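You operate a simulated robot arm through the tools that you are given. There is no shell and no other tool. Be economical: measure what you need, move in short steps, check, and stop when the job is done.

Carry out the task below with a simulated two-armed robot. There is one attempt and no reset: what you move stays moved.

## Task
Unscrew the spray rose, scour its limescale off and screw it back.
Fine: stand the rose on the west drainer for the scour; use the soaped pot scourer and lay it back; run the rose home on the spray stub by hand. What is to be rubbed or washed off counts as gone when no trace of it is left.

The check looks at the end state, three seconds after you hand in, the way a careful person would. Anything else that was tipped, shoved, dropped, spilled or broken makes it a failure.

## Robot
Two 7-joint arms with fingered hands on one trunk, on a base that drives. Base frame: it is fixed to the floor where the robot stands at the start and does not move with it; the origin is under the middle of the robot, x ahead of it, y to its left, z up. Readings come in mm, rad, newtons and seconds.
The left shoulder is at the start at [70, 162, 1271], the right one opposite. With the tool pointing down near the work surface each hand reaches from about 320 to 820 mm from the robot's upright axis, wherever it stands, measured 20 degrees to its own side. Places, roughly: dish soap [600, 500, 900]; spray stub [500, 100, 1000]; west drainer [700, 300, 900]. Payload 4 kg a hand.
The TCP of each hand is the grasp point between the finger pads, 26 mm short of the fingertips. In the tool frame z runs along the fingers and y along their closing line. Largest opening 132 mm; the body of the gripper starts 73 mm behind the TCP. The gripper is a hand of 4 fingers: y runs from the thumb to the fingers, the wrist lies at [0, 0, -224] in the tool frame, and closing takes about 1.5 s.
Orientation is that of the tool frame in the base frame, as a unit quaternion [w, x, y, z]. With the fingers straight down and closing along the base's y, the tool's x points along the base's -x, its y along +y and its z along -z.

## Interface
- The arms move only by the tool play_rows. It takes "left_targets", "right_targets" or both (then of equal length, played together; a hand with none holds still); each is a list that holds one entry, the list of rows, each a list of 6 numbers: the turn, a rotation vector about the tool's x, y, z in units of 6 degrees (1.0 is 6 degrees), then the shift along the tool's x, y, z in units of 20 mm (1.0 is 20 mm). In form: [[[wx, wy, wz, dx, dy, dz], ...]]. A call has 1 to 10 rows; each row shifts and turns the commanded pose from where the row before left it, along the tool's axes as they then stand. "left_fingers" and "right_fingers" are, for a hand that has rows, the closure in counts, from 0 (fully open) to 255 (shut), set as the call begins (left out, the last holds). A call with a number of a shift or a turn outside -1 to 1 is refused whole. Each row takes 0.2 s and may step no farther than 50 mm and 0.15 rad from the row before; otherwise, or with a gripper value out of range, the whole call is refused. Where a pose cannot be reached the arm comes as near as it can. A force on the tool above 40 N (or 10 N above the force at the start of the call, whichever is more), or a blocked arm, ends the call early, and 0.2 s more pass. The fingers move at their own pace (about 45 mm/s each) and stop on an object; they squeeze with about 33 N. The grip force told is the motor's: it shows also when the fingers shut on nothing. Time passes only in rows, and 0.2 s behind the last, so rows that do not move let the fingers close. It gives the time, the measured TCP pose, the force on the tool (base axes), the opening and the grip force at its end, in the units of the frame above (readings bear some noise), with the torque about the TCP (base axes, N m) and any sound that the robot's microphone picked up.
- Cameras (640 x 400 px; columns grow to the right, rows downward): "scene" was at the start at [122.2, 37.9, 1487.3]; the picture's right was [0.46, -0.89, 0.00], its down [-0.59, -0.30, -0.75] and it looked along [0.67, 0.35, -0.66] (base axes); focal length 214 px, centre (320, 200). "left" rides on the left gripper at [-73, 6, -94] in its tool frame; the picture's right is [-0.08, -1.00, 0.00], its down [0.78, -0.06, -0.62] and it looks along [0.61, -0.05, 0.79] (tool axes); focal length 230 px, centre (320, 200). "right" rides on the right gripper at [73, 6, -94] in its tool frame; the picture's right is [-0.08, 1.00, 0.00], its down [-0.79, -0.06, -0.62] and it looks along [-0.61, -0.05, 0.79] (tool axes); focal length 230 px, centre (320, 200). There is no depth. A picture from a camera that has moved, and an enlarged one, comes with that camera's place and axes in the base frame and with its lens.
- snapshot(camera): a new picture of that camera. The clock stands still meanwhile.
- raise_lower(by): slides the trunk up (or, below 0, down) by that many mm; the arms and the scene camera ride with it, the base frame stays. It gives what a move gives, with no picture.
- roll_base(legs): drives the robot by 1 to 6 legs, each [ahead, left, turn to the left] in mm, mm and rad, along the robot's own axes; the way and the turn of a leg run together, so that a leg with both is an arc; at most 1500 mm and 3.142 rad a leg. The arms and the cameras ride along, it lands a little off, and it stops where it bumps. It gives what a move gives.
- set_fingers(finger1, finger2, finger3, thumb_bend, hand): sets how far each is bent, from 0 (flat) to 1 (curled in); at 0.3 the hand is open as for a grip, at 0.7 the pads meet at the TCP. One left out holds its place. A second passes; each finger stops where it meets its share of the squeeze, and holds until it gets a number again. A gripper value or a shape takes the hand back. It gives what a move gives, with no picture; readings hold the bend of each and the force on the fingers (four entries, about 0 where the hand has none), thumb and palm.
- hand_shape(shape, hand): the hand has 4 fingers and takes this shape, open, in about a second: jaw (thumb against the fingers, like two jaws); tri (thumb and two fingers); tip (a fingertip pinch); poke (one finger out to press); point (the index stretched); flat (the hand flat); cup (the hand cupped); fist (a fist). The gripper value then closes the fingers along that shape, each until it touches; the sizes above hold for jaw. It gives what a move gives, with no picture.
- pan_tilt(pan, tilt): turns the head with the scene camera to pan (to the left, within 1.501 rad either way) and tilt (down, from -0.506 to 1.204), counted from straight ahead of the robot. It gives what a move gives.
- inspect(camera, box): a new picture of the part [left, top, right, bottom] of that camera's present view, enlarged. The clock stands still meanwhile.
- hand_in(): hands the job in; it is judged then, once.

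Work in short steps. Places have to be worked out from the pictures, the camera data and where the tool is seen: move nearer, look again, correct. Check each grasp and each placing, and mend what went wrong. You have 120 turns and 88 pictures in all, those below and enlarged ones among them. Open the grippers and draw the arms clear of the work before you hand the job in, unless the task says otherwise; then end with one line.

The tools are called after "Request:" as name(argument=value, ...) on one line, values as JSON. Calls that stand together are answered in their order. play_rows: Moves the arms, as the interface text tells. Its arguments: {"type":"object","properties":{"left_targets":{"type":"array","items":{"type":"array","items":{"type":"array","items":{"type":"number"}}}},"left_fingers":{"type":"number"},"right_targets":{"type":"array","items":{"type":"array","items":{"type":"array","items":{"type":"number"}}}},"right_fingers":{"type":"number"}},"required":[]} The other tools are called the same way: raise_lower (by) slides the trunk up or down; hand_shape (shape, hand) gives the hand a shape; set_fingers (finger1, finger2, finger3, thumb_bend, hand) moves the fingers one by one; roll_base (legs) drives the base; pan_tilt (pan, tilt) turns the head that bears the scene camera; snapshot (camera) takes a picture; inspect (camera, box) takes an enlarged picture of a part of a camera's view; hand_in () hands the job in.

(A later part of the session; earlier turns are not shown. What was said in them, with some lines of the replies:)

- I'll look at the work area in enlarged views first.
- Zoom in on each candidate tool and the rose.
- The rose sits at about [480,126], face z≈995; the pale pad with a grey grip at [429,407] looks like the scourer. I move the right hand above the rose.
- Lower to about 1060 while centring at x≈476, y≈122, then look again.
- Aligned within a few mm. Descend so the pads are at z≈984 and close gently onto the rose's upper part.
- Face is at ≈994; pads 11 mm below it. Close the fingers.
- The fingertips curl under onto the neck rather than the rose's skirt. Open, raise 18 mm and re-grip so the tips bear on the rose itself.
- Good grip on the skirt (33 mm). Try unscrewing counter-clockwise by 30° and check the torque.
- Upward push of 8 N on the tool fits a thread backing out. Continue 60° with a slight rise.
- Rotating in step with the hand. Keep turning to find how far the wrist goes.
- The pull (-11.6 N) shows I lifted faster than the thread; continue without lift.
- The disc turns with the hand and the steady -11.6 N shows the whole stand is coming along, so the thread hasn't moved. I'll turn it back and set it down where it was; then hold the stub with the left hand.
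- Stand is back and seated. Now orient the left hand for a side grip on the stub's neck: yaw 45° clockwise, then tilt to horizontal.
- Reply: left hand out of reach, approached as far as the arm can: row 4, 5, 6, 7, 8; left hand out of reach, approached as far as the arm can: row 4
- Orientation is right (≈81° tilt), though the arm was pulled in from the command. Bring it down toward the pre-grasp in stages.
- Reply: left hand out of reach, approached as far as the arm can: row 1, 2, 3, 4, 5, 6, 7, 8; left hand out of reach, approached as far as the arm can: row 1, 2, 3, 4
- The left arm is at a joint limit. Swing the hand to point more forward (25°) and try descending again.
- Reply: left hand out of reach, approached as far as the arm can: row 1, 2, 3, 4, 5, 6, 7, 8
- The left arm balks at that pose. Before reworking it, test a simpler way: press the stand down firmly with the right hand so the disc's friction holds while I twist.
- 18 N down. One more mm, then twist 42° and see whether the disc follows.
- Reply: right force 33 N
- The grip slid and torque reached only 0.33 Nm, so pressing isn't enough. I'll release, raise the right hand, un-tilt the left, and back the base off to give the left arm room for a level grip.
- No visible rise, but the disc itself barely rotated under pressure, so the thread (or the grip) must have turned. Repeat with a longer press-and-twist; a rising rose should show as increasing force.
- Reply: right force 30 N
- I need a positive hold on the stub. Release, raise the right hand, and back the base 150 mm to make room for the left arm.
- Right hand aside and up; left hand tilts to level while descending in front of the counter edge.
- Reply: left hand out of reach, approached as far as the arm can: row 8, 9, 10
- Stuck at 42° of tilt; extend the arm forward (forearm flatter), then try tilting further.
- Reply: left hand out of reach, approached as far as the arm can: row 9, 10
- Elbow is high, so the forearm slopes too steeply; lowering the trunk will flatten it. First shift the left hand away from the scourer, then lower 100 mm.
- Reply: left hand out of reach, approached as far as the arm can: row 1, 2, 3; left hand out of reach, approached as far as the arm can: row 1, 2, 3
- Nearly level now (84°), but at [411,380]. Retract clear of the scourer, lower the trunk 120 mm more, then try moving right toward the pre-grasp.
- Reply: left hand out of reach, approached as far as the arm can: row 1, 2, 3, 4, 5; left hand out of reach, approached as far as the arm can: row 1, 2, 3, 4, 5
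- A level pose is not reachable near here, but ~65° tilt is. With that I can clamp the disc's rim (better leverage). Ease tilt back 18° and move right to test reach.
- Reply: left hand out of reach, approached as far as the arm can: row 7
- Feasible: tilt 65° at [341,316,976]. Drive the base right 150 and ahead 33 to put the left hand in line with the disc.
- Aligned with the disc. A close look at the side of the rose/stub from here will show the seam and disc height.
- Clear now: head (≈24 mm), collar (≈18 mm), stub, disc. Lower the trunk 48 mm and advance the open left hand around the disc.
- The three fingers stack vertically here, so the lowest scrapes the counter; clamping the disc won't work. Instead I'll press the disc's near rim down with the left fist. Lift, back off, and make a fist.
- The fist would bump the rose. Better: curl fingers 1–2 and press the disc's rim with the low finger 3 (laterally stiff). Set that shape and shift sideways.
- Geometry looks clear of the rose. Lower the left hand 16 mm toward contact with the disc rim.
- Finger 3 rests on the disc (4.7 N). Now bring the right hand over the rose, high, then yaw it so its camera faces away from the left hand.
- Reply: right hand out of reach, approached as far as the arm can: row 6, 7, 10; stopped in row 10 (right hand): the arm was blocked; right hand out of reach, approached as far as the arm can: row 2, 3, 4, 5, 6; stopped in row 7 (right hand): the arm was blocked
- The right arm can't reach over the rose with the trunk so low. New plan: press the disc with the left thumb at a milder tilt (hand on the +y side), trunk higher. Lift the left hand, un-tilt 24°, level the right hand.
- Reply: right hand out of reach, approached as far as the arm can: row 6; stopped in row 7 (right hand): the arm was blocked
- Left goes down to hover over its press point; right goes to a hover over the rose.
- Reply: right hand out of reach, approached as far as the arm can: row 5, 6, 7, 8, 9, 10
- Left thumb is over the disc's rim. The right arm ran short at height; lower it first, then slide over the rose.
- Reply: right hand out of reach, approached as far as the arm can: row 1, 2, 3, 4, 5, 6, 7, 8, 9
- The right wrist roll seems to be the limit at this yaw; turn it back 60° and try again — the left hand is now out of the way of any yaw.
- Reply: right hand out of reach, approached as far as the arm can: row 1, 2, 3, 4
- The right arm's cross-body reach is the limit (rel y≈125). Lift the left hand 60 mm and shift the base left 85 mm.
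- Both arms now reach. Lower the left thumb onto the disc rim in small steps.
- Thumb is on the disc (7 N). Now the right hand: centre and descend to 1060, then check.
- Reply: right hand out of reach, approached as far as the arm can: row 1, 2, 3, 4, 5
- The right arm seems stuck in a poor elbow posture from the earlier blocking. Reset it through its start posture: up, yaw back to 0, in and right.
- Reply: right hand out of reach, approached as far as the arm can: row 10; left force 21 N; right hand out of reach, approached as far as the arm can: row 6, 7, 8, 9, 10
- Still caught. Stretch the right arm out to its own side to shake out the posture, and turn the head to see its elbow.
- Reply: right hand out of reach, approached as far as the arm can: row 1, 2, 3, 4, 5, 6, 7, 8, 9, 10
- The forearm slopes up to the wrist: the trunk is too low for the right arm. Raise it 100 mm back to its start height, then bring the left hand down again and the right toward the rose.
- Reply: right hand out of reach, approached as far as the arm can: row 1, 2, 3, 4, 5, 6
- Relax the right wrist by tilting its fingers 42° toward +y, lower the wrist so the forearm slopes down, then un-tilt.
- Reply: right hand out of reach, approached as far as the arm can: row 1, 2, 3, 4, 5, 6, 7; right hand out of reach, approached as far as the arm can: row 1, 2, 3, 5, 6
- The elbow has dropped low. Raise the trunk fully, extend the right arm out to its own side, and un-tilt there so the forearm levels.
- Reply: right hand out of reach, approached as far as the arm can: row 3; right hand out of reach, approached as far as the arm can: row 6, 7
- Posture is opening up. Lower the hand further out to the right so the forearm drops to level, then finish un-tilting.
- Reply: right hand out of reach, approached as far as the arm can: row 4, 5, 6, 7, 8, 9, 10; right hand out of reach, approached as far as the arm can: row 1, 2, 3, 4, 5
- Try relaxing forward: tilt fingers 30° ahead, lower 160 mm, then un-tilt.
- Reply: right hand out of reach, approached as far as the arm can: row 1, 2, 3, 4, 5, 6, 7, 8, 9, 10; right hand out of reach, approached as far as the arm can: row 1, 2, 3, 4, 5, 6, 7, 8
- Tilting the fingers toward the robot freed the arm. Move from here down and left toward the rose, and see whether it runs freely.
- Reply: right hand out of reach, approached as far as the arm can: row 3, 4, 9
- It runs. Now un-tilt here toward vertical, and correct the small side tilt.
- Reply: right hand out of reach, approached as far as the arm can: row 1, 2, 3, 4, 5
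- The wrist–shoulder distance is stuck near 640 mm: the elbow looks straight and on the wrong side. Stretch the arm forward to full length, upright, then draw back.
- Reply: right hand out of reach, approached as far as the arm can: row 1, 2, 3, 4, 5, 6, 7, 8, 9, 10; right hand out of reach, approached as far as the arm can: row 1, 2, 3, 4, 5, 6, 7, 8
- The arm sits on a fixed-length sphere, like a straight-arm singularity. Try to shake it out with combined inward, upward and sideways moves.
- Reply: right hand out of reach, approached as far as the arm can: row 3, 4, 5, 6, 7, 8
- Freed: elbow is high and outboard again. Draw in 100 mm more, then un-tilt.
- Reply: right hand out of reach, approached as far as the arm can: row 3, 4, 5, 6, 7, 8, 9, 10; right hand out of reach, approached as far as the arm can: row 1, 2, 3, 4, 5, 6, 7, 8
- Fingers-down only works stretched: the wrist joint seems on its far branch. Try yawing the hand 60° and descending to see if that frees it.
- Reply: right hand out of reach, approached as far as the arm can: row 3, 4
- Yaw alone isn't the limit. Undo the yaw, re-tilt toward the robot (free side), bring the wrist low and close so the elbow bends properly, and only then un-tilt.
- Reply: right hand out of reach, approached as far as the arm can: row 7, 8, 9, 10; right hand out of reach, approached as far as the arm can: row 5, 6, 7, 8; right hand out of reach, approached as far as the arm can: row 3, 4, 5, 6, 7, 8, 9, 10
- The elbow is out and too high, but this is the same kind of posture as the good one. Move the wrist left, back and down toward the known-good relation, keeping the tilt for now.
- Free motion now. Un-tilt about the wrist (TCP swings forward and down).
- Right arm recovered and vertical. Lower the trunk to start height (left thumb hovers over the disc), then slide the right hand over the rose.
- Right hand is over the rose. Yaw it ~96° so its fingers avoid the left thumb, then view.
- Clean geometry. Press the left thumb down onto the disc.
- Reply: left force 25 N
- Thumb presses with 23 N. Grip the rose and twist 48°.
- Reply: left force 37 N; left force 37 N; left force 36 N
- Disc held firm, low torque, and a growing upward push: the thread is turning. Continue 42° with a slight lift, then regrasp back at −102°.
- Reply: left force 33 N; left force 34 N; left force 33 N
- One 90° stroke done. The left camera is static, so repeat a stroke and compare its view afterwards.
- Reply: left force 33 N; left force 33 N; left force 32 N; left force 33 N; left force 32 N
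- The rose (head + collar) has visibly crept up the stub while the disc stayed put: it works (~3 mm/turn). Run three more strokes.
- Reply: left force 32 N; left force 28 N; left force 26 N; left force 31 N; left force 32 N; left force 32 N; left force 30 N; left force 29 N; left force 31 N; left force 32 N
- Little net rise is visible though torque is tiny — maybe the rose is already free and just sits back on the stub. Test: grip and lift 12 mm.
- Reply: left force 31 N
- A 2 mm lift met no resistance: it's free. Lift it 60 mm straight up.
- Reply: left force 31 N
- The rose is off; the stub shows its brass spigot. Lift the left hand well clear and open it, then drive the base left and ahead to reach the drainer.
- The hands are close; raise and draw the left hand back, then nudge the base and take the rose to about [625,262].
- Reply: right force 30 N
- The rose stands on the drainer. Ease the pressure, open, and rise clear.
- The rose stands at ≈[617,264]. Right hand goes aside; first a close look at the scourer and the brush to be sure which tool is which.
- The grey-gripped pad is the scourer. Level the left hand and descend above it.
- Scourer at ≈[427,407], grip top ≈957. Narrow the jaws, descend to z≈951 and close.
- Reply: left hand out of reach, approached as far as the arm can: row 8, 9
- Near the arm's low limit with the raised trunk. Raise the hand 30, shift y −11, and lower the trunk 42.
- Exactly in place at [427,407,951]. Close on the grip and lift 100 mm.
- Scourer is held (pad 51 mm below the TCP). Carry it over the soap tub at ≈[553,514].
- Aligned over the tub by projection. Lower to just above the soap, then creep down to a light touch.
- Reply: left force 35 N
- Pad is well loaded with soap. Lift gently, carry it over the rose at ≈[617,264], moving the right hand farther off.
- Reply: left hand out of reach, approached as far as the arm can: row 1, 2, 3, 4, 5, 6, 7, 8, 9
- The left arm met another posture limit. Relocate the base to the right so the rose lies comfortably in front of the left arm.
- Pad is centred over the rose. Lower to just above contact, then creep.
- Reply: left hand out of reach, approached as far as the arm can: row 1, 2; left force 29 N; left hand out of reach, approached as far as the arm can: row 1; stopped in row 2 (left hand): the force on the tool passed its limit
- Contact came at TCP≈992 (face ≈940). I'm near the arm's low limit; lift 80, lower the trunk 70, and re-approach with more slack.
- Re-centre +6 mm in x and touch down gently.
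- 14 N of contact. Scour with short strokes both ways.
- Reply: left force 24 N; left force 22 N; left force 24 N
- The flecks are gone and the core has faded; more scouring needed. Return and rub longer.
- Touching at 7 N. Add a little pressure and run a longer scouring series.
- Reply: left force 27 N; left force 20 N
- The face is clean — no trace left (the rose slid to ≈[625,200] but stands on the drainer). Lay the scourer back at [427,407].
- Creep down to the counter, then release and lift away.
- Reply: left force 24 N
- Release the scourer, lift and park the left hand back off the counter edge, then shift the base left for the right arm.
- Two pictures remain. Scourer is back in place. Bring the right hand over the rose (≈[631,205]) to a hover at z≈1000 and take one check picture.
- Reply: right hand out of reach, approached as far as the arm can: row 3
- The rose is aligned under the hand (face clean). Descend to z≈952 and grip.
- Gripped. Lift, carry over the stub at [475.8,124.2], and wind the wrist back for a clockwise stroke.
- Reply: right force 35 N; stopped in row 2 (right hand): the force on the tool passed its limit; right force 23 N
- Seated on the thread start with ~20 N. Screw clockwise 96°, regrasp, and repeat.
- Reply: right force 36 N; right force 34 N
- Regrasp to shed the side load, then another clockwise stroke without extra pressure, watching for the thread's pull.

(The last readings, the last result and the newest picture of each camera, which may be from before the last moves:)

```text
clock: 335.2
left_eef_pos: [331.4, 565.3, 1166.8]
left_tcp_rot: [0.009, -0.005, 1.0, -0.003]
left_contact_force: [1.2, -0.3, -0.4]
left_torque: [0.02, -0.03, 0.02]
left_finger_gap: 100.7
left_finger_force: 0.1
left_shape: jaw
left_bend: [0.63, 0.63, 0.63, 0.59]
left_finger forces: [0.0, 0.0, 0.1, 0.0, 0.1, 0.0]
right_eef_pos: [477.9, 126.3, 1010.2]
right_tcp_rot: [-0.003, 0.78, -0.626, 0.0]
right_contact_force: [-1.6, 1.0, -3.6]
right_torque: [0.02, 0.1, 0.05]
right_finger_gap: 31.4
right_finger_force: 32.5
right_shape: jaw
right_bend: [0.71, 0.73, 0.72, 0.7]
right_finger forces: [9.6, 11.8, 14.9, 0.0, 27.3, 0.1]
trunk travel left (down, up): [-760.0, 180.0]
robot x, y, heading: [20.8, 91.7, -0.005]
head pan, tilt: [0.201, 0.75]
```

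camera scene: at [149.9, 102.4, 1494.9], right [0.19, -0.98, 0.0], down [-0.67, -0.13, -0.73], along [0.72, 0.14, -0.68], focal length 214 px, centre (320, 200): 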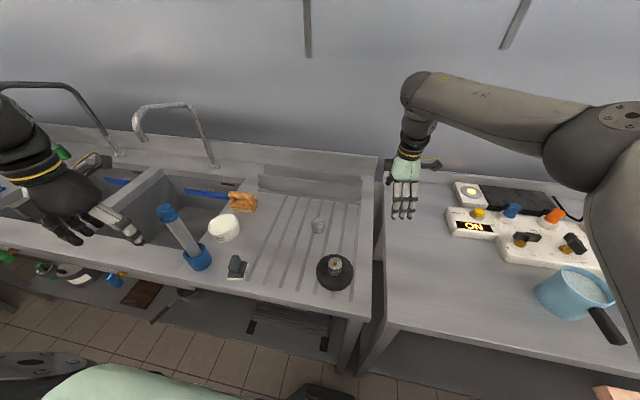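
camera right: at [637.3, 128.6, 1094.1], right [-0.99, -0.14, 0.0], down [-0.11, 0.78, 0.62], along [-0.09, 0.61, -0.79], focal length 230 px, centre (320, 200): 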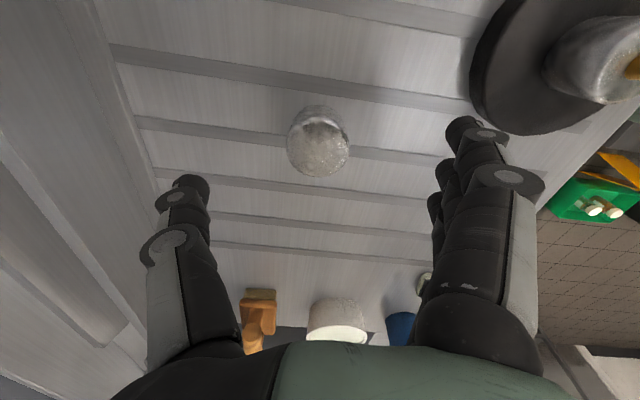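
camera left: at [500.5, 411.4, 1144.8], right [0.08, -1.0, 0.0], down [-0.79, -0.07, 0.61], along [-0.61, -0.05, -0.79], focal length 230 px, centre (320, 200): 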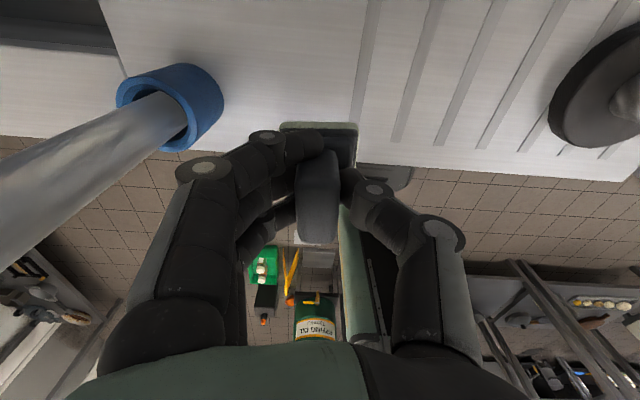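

The tool is being pulled down — the thread has caught. Run three more clockwise strokes with a slight follow-down.

Request:
play_rows(right_targets=[[[0, 0, 0, 0, 0, 0], [0, 0, 0, 0, 0, 0], [0, 0, 0, 0, 0, 0.04], [0, 0, -1, 0, 0, 0], [0, 0, -1, 0, 0, 0], [0, 0, -1, 0, 0, 0], [0, 0, -1, 0, 0, 0], [0, 0, -1, 0, 0, 0], [0, 0, -1, 0, 0, 0], [0, 0, -1, 0, 0, 0]]], right_fingers=60)

Request:
play_rows(right_targets=[[[0, 0, -1, 0, 0, 0], [0, 0, -1, 0, 0, 0], [0, 0, -1, 0, 0, 0], [0, 0, -1, 0, 0, 0], [0, 0, -1, 0, 0, 0], [0, 0, -1, 0, 0, 0], [0, 0, -1, 0, 0, 0], [0, 0, -1, 0, 0, 0], [0, 0, -1, 0, 0, 0], [0, 0, 0, 0, 0, 0]]])

Request:
play_rows(right_targets=[[[0, 0, 0, 0, 0, 0], [0, 0, 0, 0, 0, 0], [0, 0, 0, 0, 0, 0], [0, 0, 0, 0, 0, 0], [0, 0, 0, 0, 0, 0], [0, 0, 0, 0, 0, 0]]], right_fingers=255)

Request:
play_rows(right_targets=[[[0, 0, 1, 0, 0, 0.0025], [0, 0, 1, 0, 0, 0.0025], [0, 0, 1, 0, 0, 0.0025], [0, 0, 1, 0, 0, 0.0025], [0, 0, 1, 0, 0, 0.0025], [0, 0, 1, 0, 0, 0.0025], [0, 0, 1, 0, 0, 0.0025], [0, 0, 1, 0, 0, 0.0025], [0, 0, 1, 0, 0, 0.0025], [0, 0, 1, 0, 0, 0.0025]]])

Request:
play_rows(right_targets=[[[0, 0, 1, 0, 0, 0.0025], [0, 0, 1, 0, 0, 0.0025], [0, 0, 1, 0, 0, 0.0025], [0, 0, 1, 0, 0, 0.0025], [0, 0, 1, 0, 0, 0.0025], [0, 0, 1, 0, 0, 0.0025]]])

Request:
play_rows(right_targets=[[[0, 0, 0, 0, 0, 0], [0, 0, 0, 0, 0, 0], [0, 0, 0, 0, 0, 0], [0, 0, -1, 0, 0, 0], [0, 0, -1, 0, 0, 0], [0, 0, -1, 0, 0, 0], [0, 0, -1, 0, 0, 0], [0, 0, -1, 0, 0, 0], [0, 0, -1, 0, 0, 0], [0, 0, -1, 0, 0, 0]]], right_fingers=60)

Request:
play_rows(right_targets=[[[0, 0, -1, 0, 0, 0], [0, 0, -1, 0, 0, 0], [0, 0, -1, 0, 0, 0], [0, 0, -1, 0, 0, 0], [0, 0, -1, 0, 0, 0], [0, 0, -1, 0, 0, 0], [0, 0, -1, 0, 0, 0], [0, 0, -1, 0, 0, 0], [0, 0, -1, 0, 0, 0], [0, 0, 0, 0, 0, 0]]])

Request:
play_rows(right_targets=[[[0, 0, 0, 0, 0, 0], [0, 0, 0, 0, 0, 0], [0, 0, 0, 0, 0, 0], [0, 0, 0, 0, 0, 0], [0, 0, 0, 0, 0, 0], [0, 0, 0, 0, 0, 0]]], right_fingers=255)

Request:
play_rows(right_targets=[[[0, 0, 1, 0, 0, 0.0025], [0, 0, 1, 0, 0, 0.0025], [0, 0, 1, 0, 0, 0.0025], [0, 0, 1, 0, 0, 0.0025], [0, 0, 1, 0, 0, 0.0025], [0, 0, 1, 0, 0, 0.0025], [0, 0, 1, 0, 0, 0.0025], [0, 0, 1, 0, 0, 0.0025], [0, 0, 1, 0, 0, 0.0025], [0, 0, 1, 0, 0, 0.0025]]])

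Request:
play_rows(right_targets=[[[0, 0, 1, 0, 0, 0.0025], [0, 0, 1, 0, 0, 0.0025], [0, 0, 1, 0, 0, 0.0025], [0, 0, 1, 0, 0, 0.0025], [0, 0, 1, 0, 0, 0.0025], [0, 0, 1, 0, 0, 0.0025]]])

```text
clock: 337.4
left_eef_pos: [331.0, 565.1, 1167.2]
left_tcp_rot: [0.007, -0.006, 1.0, -0.003]
left_contact_force: [0.3, 0.9, -0.3]
left_torque: [-0.02, -0.01, -0.02]
left_finger_gap: 100.8
left_finger_force: 0.1
left_shape: jaw
left_bend: [0.63, 0.63, 0.63, 0.59]
left_finger forces: [0.0, 0.0, 0.0, 0.0, 0.1, 0.0]
right_eef_pos: [479.1, 125.3, 1009.6]
right_tcp_rot: [-0.004, 0.953, -0.303, 0.001]
right_contact_force: [0.4, 0.1, -0.4]
right_torque: [0.0, 0.03, -0.03]
right_finger_gap: 100.7
right_finger_force: 0.0
right_shape: jaw
right_bend: [0.63, 0.63, 0.63, 0.59]
right_finger forces: [0.0, 0.1, 0.0, 0.0, 0.1, 0.1]
trunk travel left (down, up): [-760.0, 180.0]
robot x, y, heading: [21.6, 91.3, -0.004]
head pan, tilt: [0.201, 0.75]
```

```text
clock: 339.6
left_eef_pos: [330.2, 566.1, 1167.1]
left_tcp_rot: [0.008, -0.006, 1.0, -0.003]
left_contact_force: [0.6, 0.2, -0.1]
left_torque: [-0.05, -0.01, -0.02]
left_finger_gap: 100.8
left_finger_force: 0.0
left_shape: jaw
left_bend: [0.63, 0.63, 0.63, 0.59]
left_finger forces: [0.1, 0.0, 0.1, 0.1, 0.1, 0.0]
right_eef_pos: [477.4, 125.4, 1009.5]
right_tcp_rot: [-0.002, 0.987, 0.162, 0.002]
right_contact_force: [0.2, -0.3, 0.6]
right_torque: [0.01, 0.0, -0.02]
right_finger_gap: 100.9
right_finger_force: 0.0
right_shape: jaw
right_bend: [0.63, 0.63, 0.63, 0.59]
right_finger forces: [0.1, 0.0, 0.0, 0.0, 0.1, 0.1]
trunk travel left (down, up): [-760.0, 180.0]
robot x, y, heading: [20.0, 89.0, -0.004]
head pan, tilt: [0.201, 0.75]
```

```text
clock: 341.0
left_eef_pos: [330.3, 566.0, 1166.9]
left_tcp_rot: [0.008, -0.005, 1.0, -0.002]
left_contact_force: [0.4, -0.2, -0.7]
left_torque: [-0.02, -0.01, 0.0]
left_finger_gap: 100.7
left_finger_force: 0.0
left_shape: jaw
left_bend: [0.63, 0.63, 0.63, 0.59]
left_finger forces: [0.1, 0.0, 0.0, 0.1, 0.1, 0.0]
right_eef_pos: [478.2, 124.3, 1008.7]
right_tcp_rot: [-0.002, 0.987, 0.162, 0.003]
right_contact_force: [-0.4, -1.3, -0.2]
right_torque: [-0.01, 0.03, 0.01]
right_finger_gap: 33.1
right_finger_force: 33.1
right_shape: jaw
right_bend: [0.72, 0.73, 0.7, 0.7]
right_finger forces: [10.2, 10.0, 9.1, 0.0, 29.3, 0.1]
trunk travel left (down, up): [-760.0, 180.0]
robot x, y, heading: [21.9, 93.4, -0.003]
head pan, tilt: [0.201, 0.75]
```

```text
clock: 343.2
left_eef_pos: [330.6, 565.4, 1167.0]
left_tcp_rot: [0.007, -0.005, 1.0, -0.001]
left_contact_force: [0.9, 0.0, 0.8]
left_torque: [0.03, -0.01, 0.01]
left_finger_gap: 100.5
left_finger_force: 0.1
left_shape: jaw
left_bend: [0.63, 0.63, 0.63, 0.59]
left_finger forces: [0.0, 0.0, 0.1, 0.0, 0.0, 0.0]
right_eef_pos: [478.9, 126.0, 1008.8]
right_tcp_rot: [-0.003, 0.935, -0.354, 0.001]
right_contact_force: [-0.6, 0.2, 2.2]
right_torque: [-0.05, -0.05, 0.26]
right_finger_gap: 32.7
right_finger_force: 32.7
right_shape: jaw
right_bend: [0.72, 0.73, 0.7, 0.7]
right_finger forces: [13.8, 10.6, 10.7, 0.0, 31.8, 0.1]
trunk travel left (down, up): [-760.0, 180.0]
robot x, y, heading: [18.7, 92.5, -0.003]
head pan, tilt: [0.201, 0.75]
```

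```text
clock: 344.6
left_eef_pos: [330.3, 565.5, 1166.5]
left_tcp_rot: [0.007, -0.005, 1.0, -0.002]
left_contact_force: [-0.4, 0.0, -0.2]
left_torque: [-0.04, 0.01, -0.01]
left_finger_gap: 100.7
left_finger_force: 0.0
left_shape: jaw
left_bend: [0.63, 0.63, 0.63, 0.59]
left_finger forces: [0.1, 0.0, 0.0, 0.0, 0.1, 0.0]
right_eef_pos: [476.9, 124.9, 1007.9]
right_tcp_rot: [-0.003, 0.78, -0.626, 0.0]
right_contact_force: [0.4, 1.3, 9.2]
right_torque: [-0.03, -0.08, 0.17]
right_finger_gap: 32.9
right_finger_force: 32.9
right_shape: jaw
right_bend: [0.72, 0.73, 0.7, 0.7]
right_finger forces: [15.3, 10.8, 12.0, 0.1, 33.2, 0.0]
trunk travel left (down, up): [-760.0, 180.0]
robot x, y, heading: [21.4, 91.2, -0.002]
head pan, tilt: [0.201, 0.75]
```

```text
clock: 346.8
left_eef_pos: [331.2, 565.9, 1166.0]
left_tcp_rot: [0.008, -0.006, 1.0, -0.003]
left_contact_force: [0.6, -0.8, -0.1]
left_torque: [0.01, -0.01, 0.01]
left_finger_gap: 100.6
left_finger_force: 0.0
left_shape: jaw
left_bend: [0.63, 0.63, 0.63, 0.59]
left_finger forces: [0.0, 0.0, 0.1, 0.0, 0.1, 0.0]
right_eef_pos: [478.6, 124.6, 1009.0]
right_tcp_rot: [-0.004, 0.953, -0.303, 0.001]
right_contact_force: [-1.0, 0.3, -0.7]
right_torque: [0.01, -0.01, -0.01]
right_finger_gap: 100.6
right_finger_force: 0.1
right_shape: jaw
right_bend: [0.63, 0.63, 0.63, 0.59]
right_finger forces: [0.0, 0.0, 0.0, 0.0, 0.0, 0.0]
trunk travel left (down, up): [-760.0, 180.0]
robot x, y, heading: [18.0, 92.8, -0.004]
head pan, tilt: [0.201, 0.75]
```

```text
clock: 349.0
left_eef_pos: [331.1, 565.9, 1166.8]
left_tcp_rot: [0.008, -0.005, 1.0, -0.003]
left_contact_force: [-1.0, -0.1, 0.4]
left_torque: [-0.01, 0.04, -0.01]
left_finger_gap: 100.6
left_finger_force: 0.1
left_shape: jaw
left_bend: [0.63, 0.63, 0.63, 0.59]
left_finger forces: [0.0, 0.0, 0.0, 0.0, 0.0, 0.0]
right_eef_pos: [480.2, 125.2, 1007.5]
right_tcp_rot: [-0.003, 0.987, 0.163, 0.002]
right_contact_force: [-0.8, 0.9, -0.2]
right_torque: [-0.02, -0.05, -0.02]
right_finger_gap: 101.0
right_finger_force: 0.1
right_shape: jaw
right_bend: [0.63, 0.63, 0.63, 0.59]
right_finger forces: [0.0, 0.0, 0.0, 0.0, 0.0, 0.0]
trunk travel left (down, up): [-760.0, 180.0]
robot x, y, heading: [22.0, 93.3, -0.003]
head pan, tilt: [0.201, 0.75]
```

```text
clock: 350.4
left_eef_pos: [332.3, 566.4, 1166.5]
left_tcp_rot: [0.009, -0.005, 1.0, -0.003]
left_contact_force: [-0.5, 0.3, 0.3]
left_torque: [0.0, 0.01, 0.0]
left_finger_gap: 100.8
left_finger_force: 0.0
left_shape: jaw
left_bend: [0.63, 0.63, 0.63, 0.59]
left_finger forces: [0.0, 0.0, 0.0, 0.0, 0.0, 0.0]
right_eef_pos: [478.5, 125.1, 1006.8]
right_tcp_rot: [-0.002, 0.987, 0.161, 0.002]
right_contact_force: [0.3, 0.5, -1.0]
right_torque: [-0.04, -0.05, 0.07]
right_finger_gap: 33.1
right_finger_force: 32.8
right_shape: jaw
right_bend: [0.73, 0.74, 0.73, 0.7]
right_finger forces: [9.9, 10.1, 8.9, 0.1, 29.9, 0.0]
trunk travel left (down, up): [-760.0, 180.0]
robot x, y, heading: [18.2, 93.3, -0.005]
head pan, tilt: [0.201, 0.75]
```

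```text
clock: 352.6
left_eef_pos: [330.9, 565.6, 1165.9]
left_tcp_rot: [0.008, -0.006, 1.0, -0.002]
left_contact_force: [-0.4, 0.4, 0.1]
left_torque: [0.02, 0.0, 0.02]
left_finger_gap: 100.8
left_finger_force: 0.1
left_shape: jaw
left_bend: [0.63, 0.63, 0.63, 0.59]
left_finger forces: [0.1, 0.1, 0.0, 0.0, 0.0, 0.1]
right_eef_pos: [479.1, 125.8, 1007.2]
right_tcp_rot: [-0.003, 0.935, -0.355, 0.001]
right_contact_force: [0.3, -0.6, 7.6]
right_torque: [-0.12, 0.07, 0.39]
right_finger_gap: 32.9
right_finger_force: 33.1
right_shape: jaw
right_bend: [0.73, 0.74, 0.73, 0.7]
right_finger forces: [14.8, 11.0, 10.2, 0.0, 31.5, 0.0]
trunk travel left (down, up): [-760.0, 180.0]
robot x, y, heading: [17.0, 90.6, -0.002]
head pan, tilt: [0.201, 0.75]
```

```text
clock: 354.0
left_eef_pos: [330.5, 565.9, 1167.4]
left_tcp_rot: [0.008, -0.005, 1.0, -0.003]
left_contact_force: [0.4, -0.5, -0.1]
left_torque: [0.0, 0.02, 0.0]
left_finger_gap: 100.7
left_finger_force: 0.1
left_shape: jaw
left_bend: [0.63, 0.63, 0.63, 0.59]
left_finger forces: [0.0, 0.0, 0.1, 0.0, 0.1, 0.1]
right_eef_pos: [476.8, 125.1, 1006.2]
right_tcp_rot: [-0.004, 0.78, -0.626, 0.0]
right_contact_force: [0.5, -1.0, 17.5]
right_torque: [-0.06, 0.08, 0.62]
right_finger_gap: 33.5
right_finger_force: 33.2
right_shape: jaw
right_bend: [0.74, 0.74, 0.73, 0.7]
right_finger forces: [18.7, 12.2, 11.2, 0.1, 34.8, 0.0]
trunk travel left (down, up): [-760.0, 180.0]
robot x, y, heading: [19.4, 88.1, -0.006]
head pan, tilt: [0.201, 0.75]
```

Torque has climbed to 0.62 Nm: the rose has run home. Release, raise the hand clear, and use the last picture to verify.

Request:
play_rows(right_targets=[[[0, 0, 0, 0, 0, -0.12], [0, 0, 0, 0, 0, 0], [0, 0, 0, 0, 0, 0], [0, 0, 0, 0, 0, 0], [0, 0, 0, 0, 0, 0], [0, 0, 0, 0, 0, -0.5], [0, 0, 0, 0, 0, -1], [0, 0, 0, 0, 0, -1], [0, 0, 0, 0, 0, -1], [0, 0, 0, 0, 0, -1]]], right_fingers=0)

Request:
play_rows(right_targets=[[[0, 0, 0, 1, 0, -1], [0, 0, 0, 1, 0, -1], [0, 0, 0, 1, 0, -1], [0, 0, 0, 1, 0, -1], [0, 0, 0, 1, 0, -1], [0, 0, 0, 1, 0, 0]]])

Request:
inspect(camera="scene", box=[215, 190, 375, 295])

```text
clock: 356.2
left_eef_pos: [330.2, 565.9, 1166.5]
left_tcp_rot: [0.007, -0.005, 1.0, -0.003]
left_contact_force: [0.0, -0.2, 0.4]
left_torque: [-0.01, -0.02, 0.0]
left_finger_gap: 100.6
left_finger_force: 0.0
left_shape: jaw
left_bend: [0.63, 0.63, 0.63, 0.59]
left_finger forces: [0.1, 0.0, 0.0, 0.0, 0.0, 0.0]
right_eef_pos: [476.2, 125.4, 1099.0]
right_tcp_rot: [-0.003, 0.781, -0.625, 0.0]
right_contact_force: [0.0, 0.0, 0.1]
right_torque: [0.04, -0.01, -0.01]
right_finger_gap: 131.8
right_finger_force: 0.1
right_shape: jaw
right_bend: [0.3, 0.3, 0.3, 0.3]
right_finger forces: [0.0, 0.0, 0.0, 0.0, 0.0, 0.0]
trunk travel left (down, up): [-760.0, 180.0]
robot x, y, heading: [19.9, 91.7, -0.0]
head pan, tilt: [0.201, 0.75]
```

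```text
clock: 357.6
left_eef_pos: [331.0, 564.1, 1167.2]
left_tcp_rot: [0.007, -0.006, 1.0, -0.001]
left_contact_force: [-0.1, 0.2, 0.0]
left_torque: [-0.03, 0.01, 0.01]
left_finger_gap: 100.7
left_finger_force: 0.1
left_shape: jaw
left_bend: [0.63, 0.63, 0.63, 0.59]
left_finger forces: [0.1, 0.0, 0.0, 0.0, 0.0, 0.0]
right_eef_pos: [504.5, 6.6, 1196.1]
right_tcp_rot: [-0.004, 0.781, -0.625, 0.0]
right_contact_force: [0.3, 0.6, -0.4]
right_torque: [0.02, 0.02, 0.01]
right_finger_gap: 132.0
right_finger_force: 0.1
right_shape: jaw
right_bend: [0.3, 0.3, 0.3, 0.3]
right_finger forces: [0.0, 0.0, 0.0, 0.0, 0.1, 0.0]
trunk travel left (down, up): [-760.0, 180.0]
robot x, y, heading: [19.1, 93.2, -0.011]
head pan, tilt: [0.201, 0.75]
```

```text
3.81 times, centred on (295, 242) of scene
camera zoom: at [150.4, 104.4, 1494.9], right [0.19, -0.98, 0.0], down [-0.67, -0.13, -0.73], along [0.72, 0.14, -0.68], focal length 817 px, centre (415, 38)
```

zoom: 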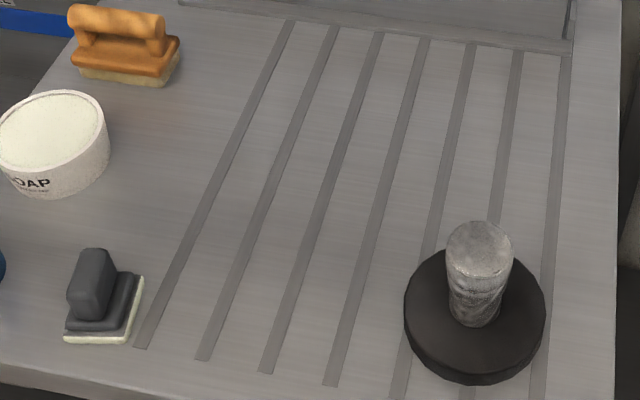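

The clean rose stands upright and home on the stub, the scourer is back in place, and nothing else is disturbed. Open the left gripper fully and hand in.

Request:
play_rows(left_targets=[[[0, 0, 0, 0, 0, 0], [0, 0, 0, 0, 0, 0], [0, 0, 0, 0, 0, 0]]], left_fingers=0)

Request:
hand_in()

```text
clock: 358.4
left_eef_pos: [330.0, 565.7, 1167.5]
left_tcp_rot: [0.008, -0.005, 1.0, -0.002]
left_contact_force: [0.5, 0.5, 0.3]
left_torque: [-0.01, -0.01, -0.02]
left_finger_gap: 131.7
left_finger_force: 0.1
left_shape: jaw
left_bend: [0.3, 0.3, 0.3, 0.3]
left_finger forces: [0.0, 0.0, 0.0, 0.0, 0.1, 0.1]
right_eef_pos: [503.3, 8.2, 1195.8]
right_tcp_rot: [-0.004, 0.78, -0.625, 0.0]
right_contact_force: [0.5, 0.0, -0.3]
right_torque: [-0.01, -0.02, 0.01]
right_finger_gap: 132.1
right_finger_force: 0.0
right_shape: jaw
right_bend: [0.3, 0.3, 0.3, 0.3]
right_finger forces: [0.0, 0.1, 0.1, 0.0, 0.0, 0.1]
trunk travel left (down, up): [-760.0, 180.0]
robot x, y, heading: [18.1, 88.8, -0.01]
head pan, tilt: [0.201, 0.75]
```

```text
The job is handed in.
```

I unscrewed the spray rose, scoured it on the west drainer with the soaped pot scourer until no limescale showed, and screwed it home on the stub by hand; the scourer is back in its place, and the job is handed in.
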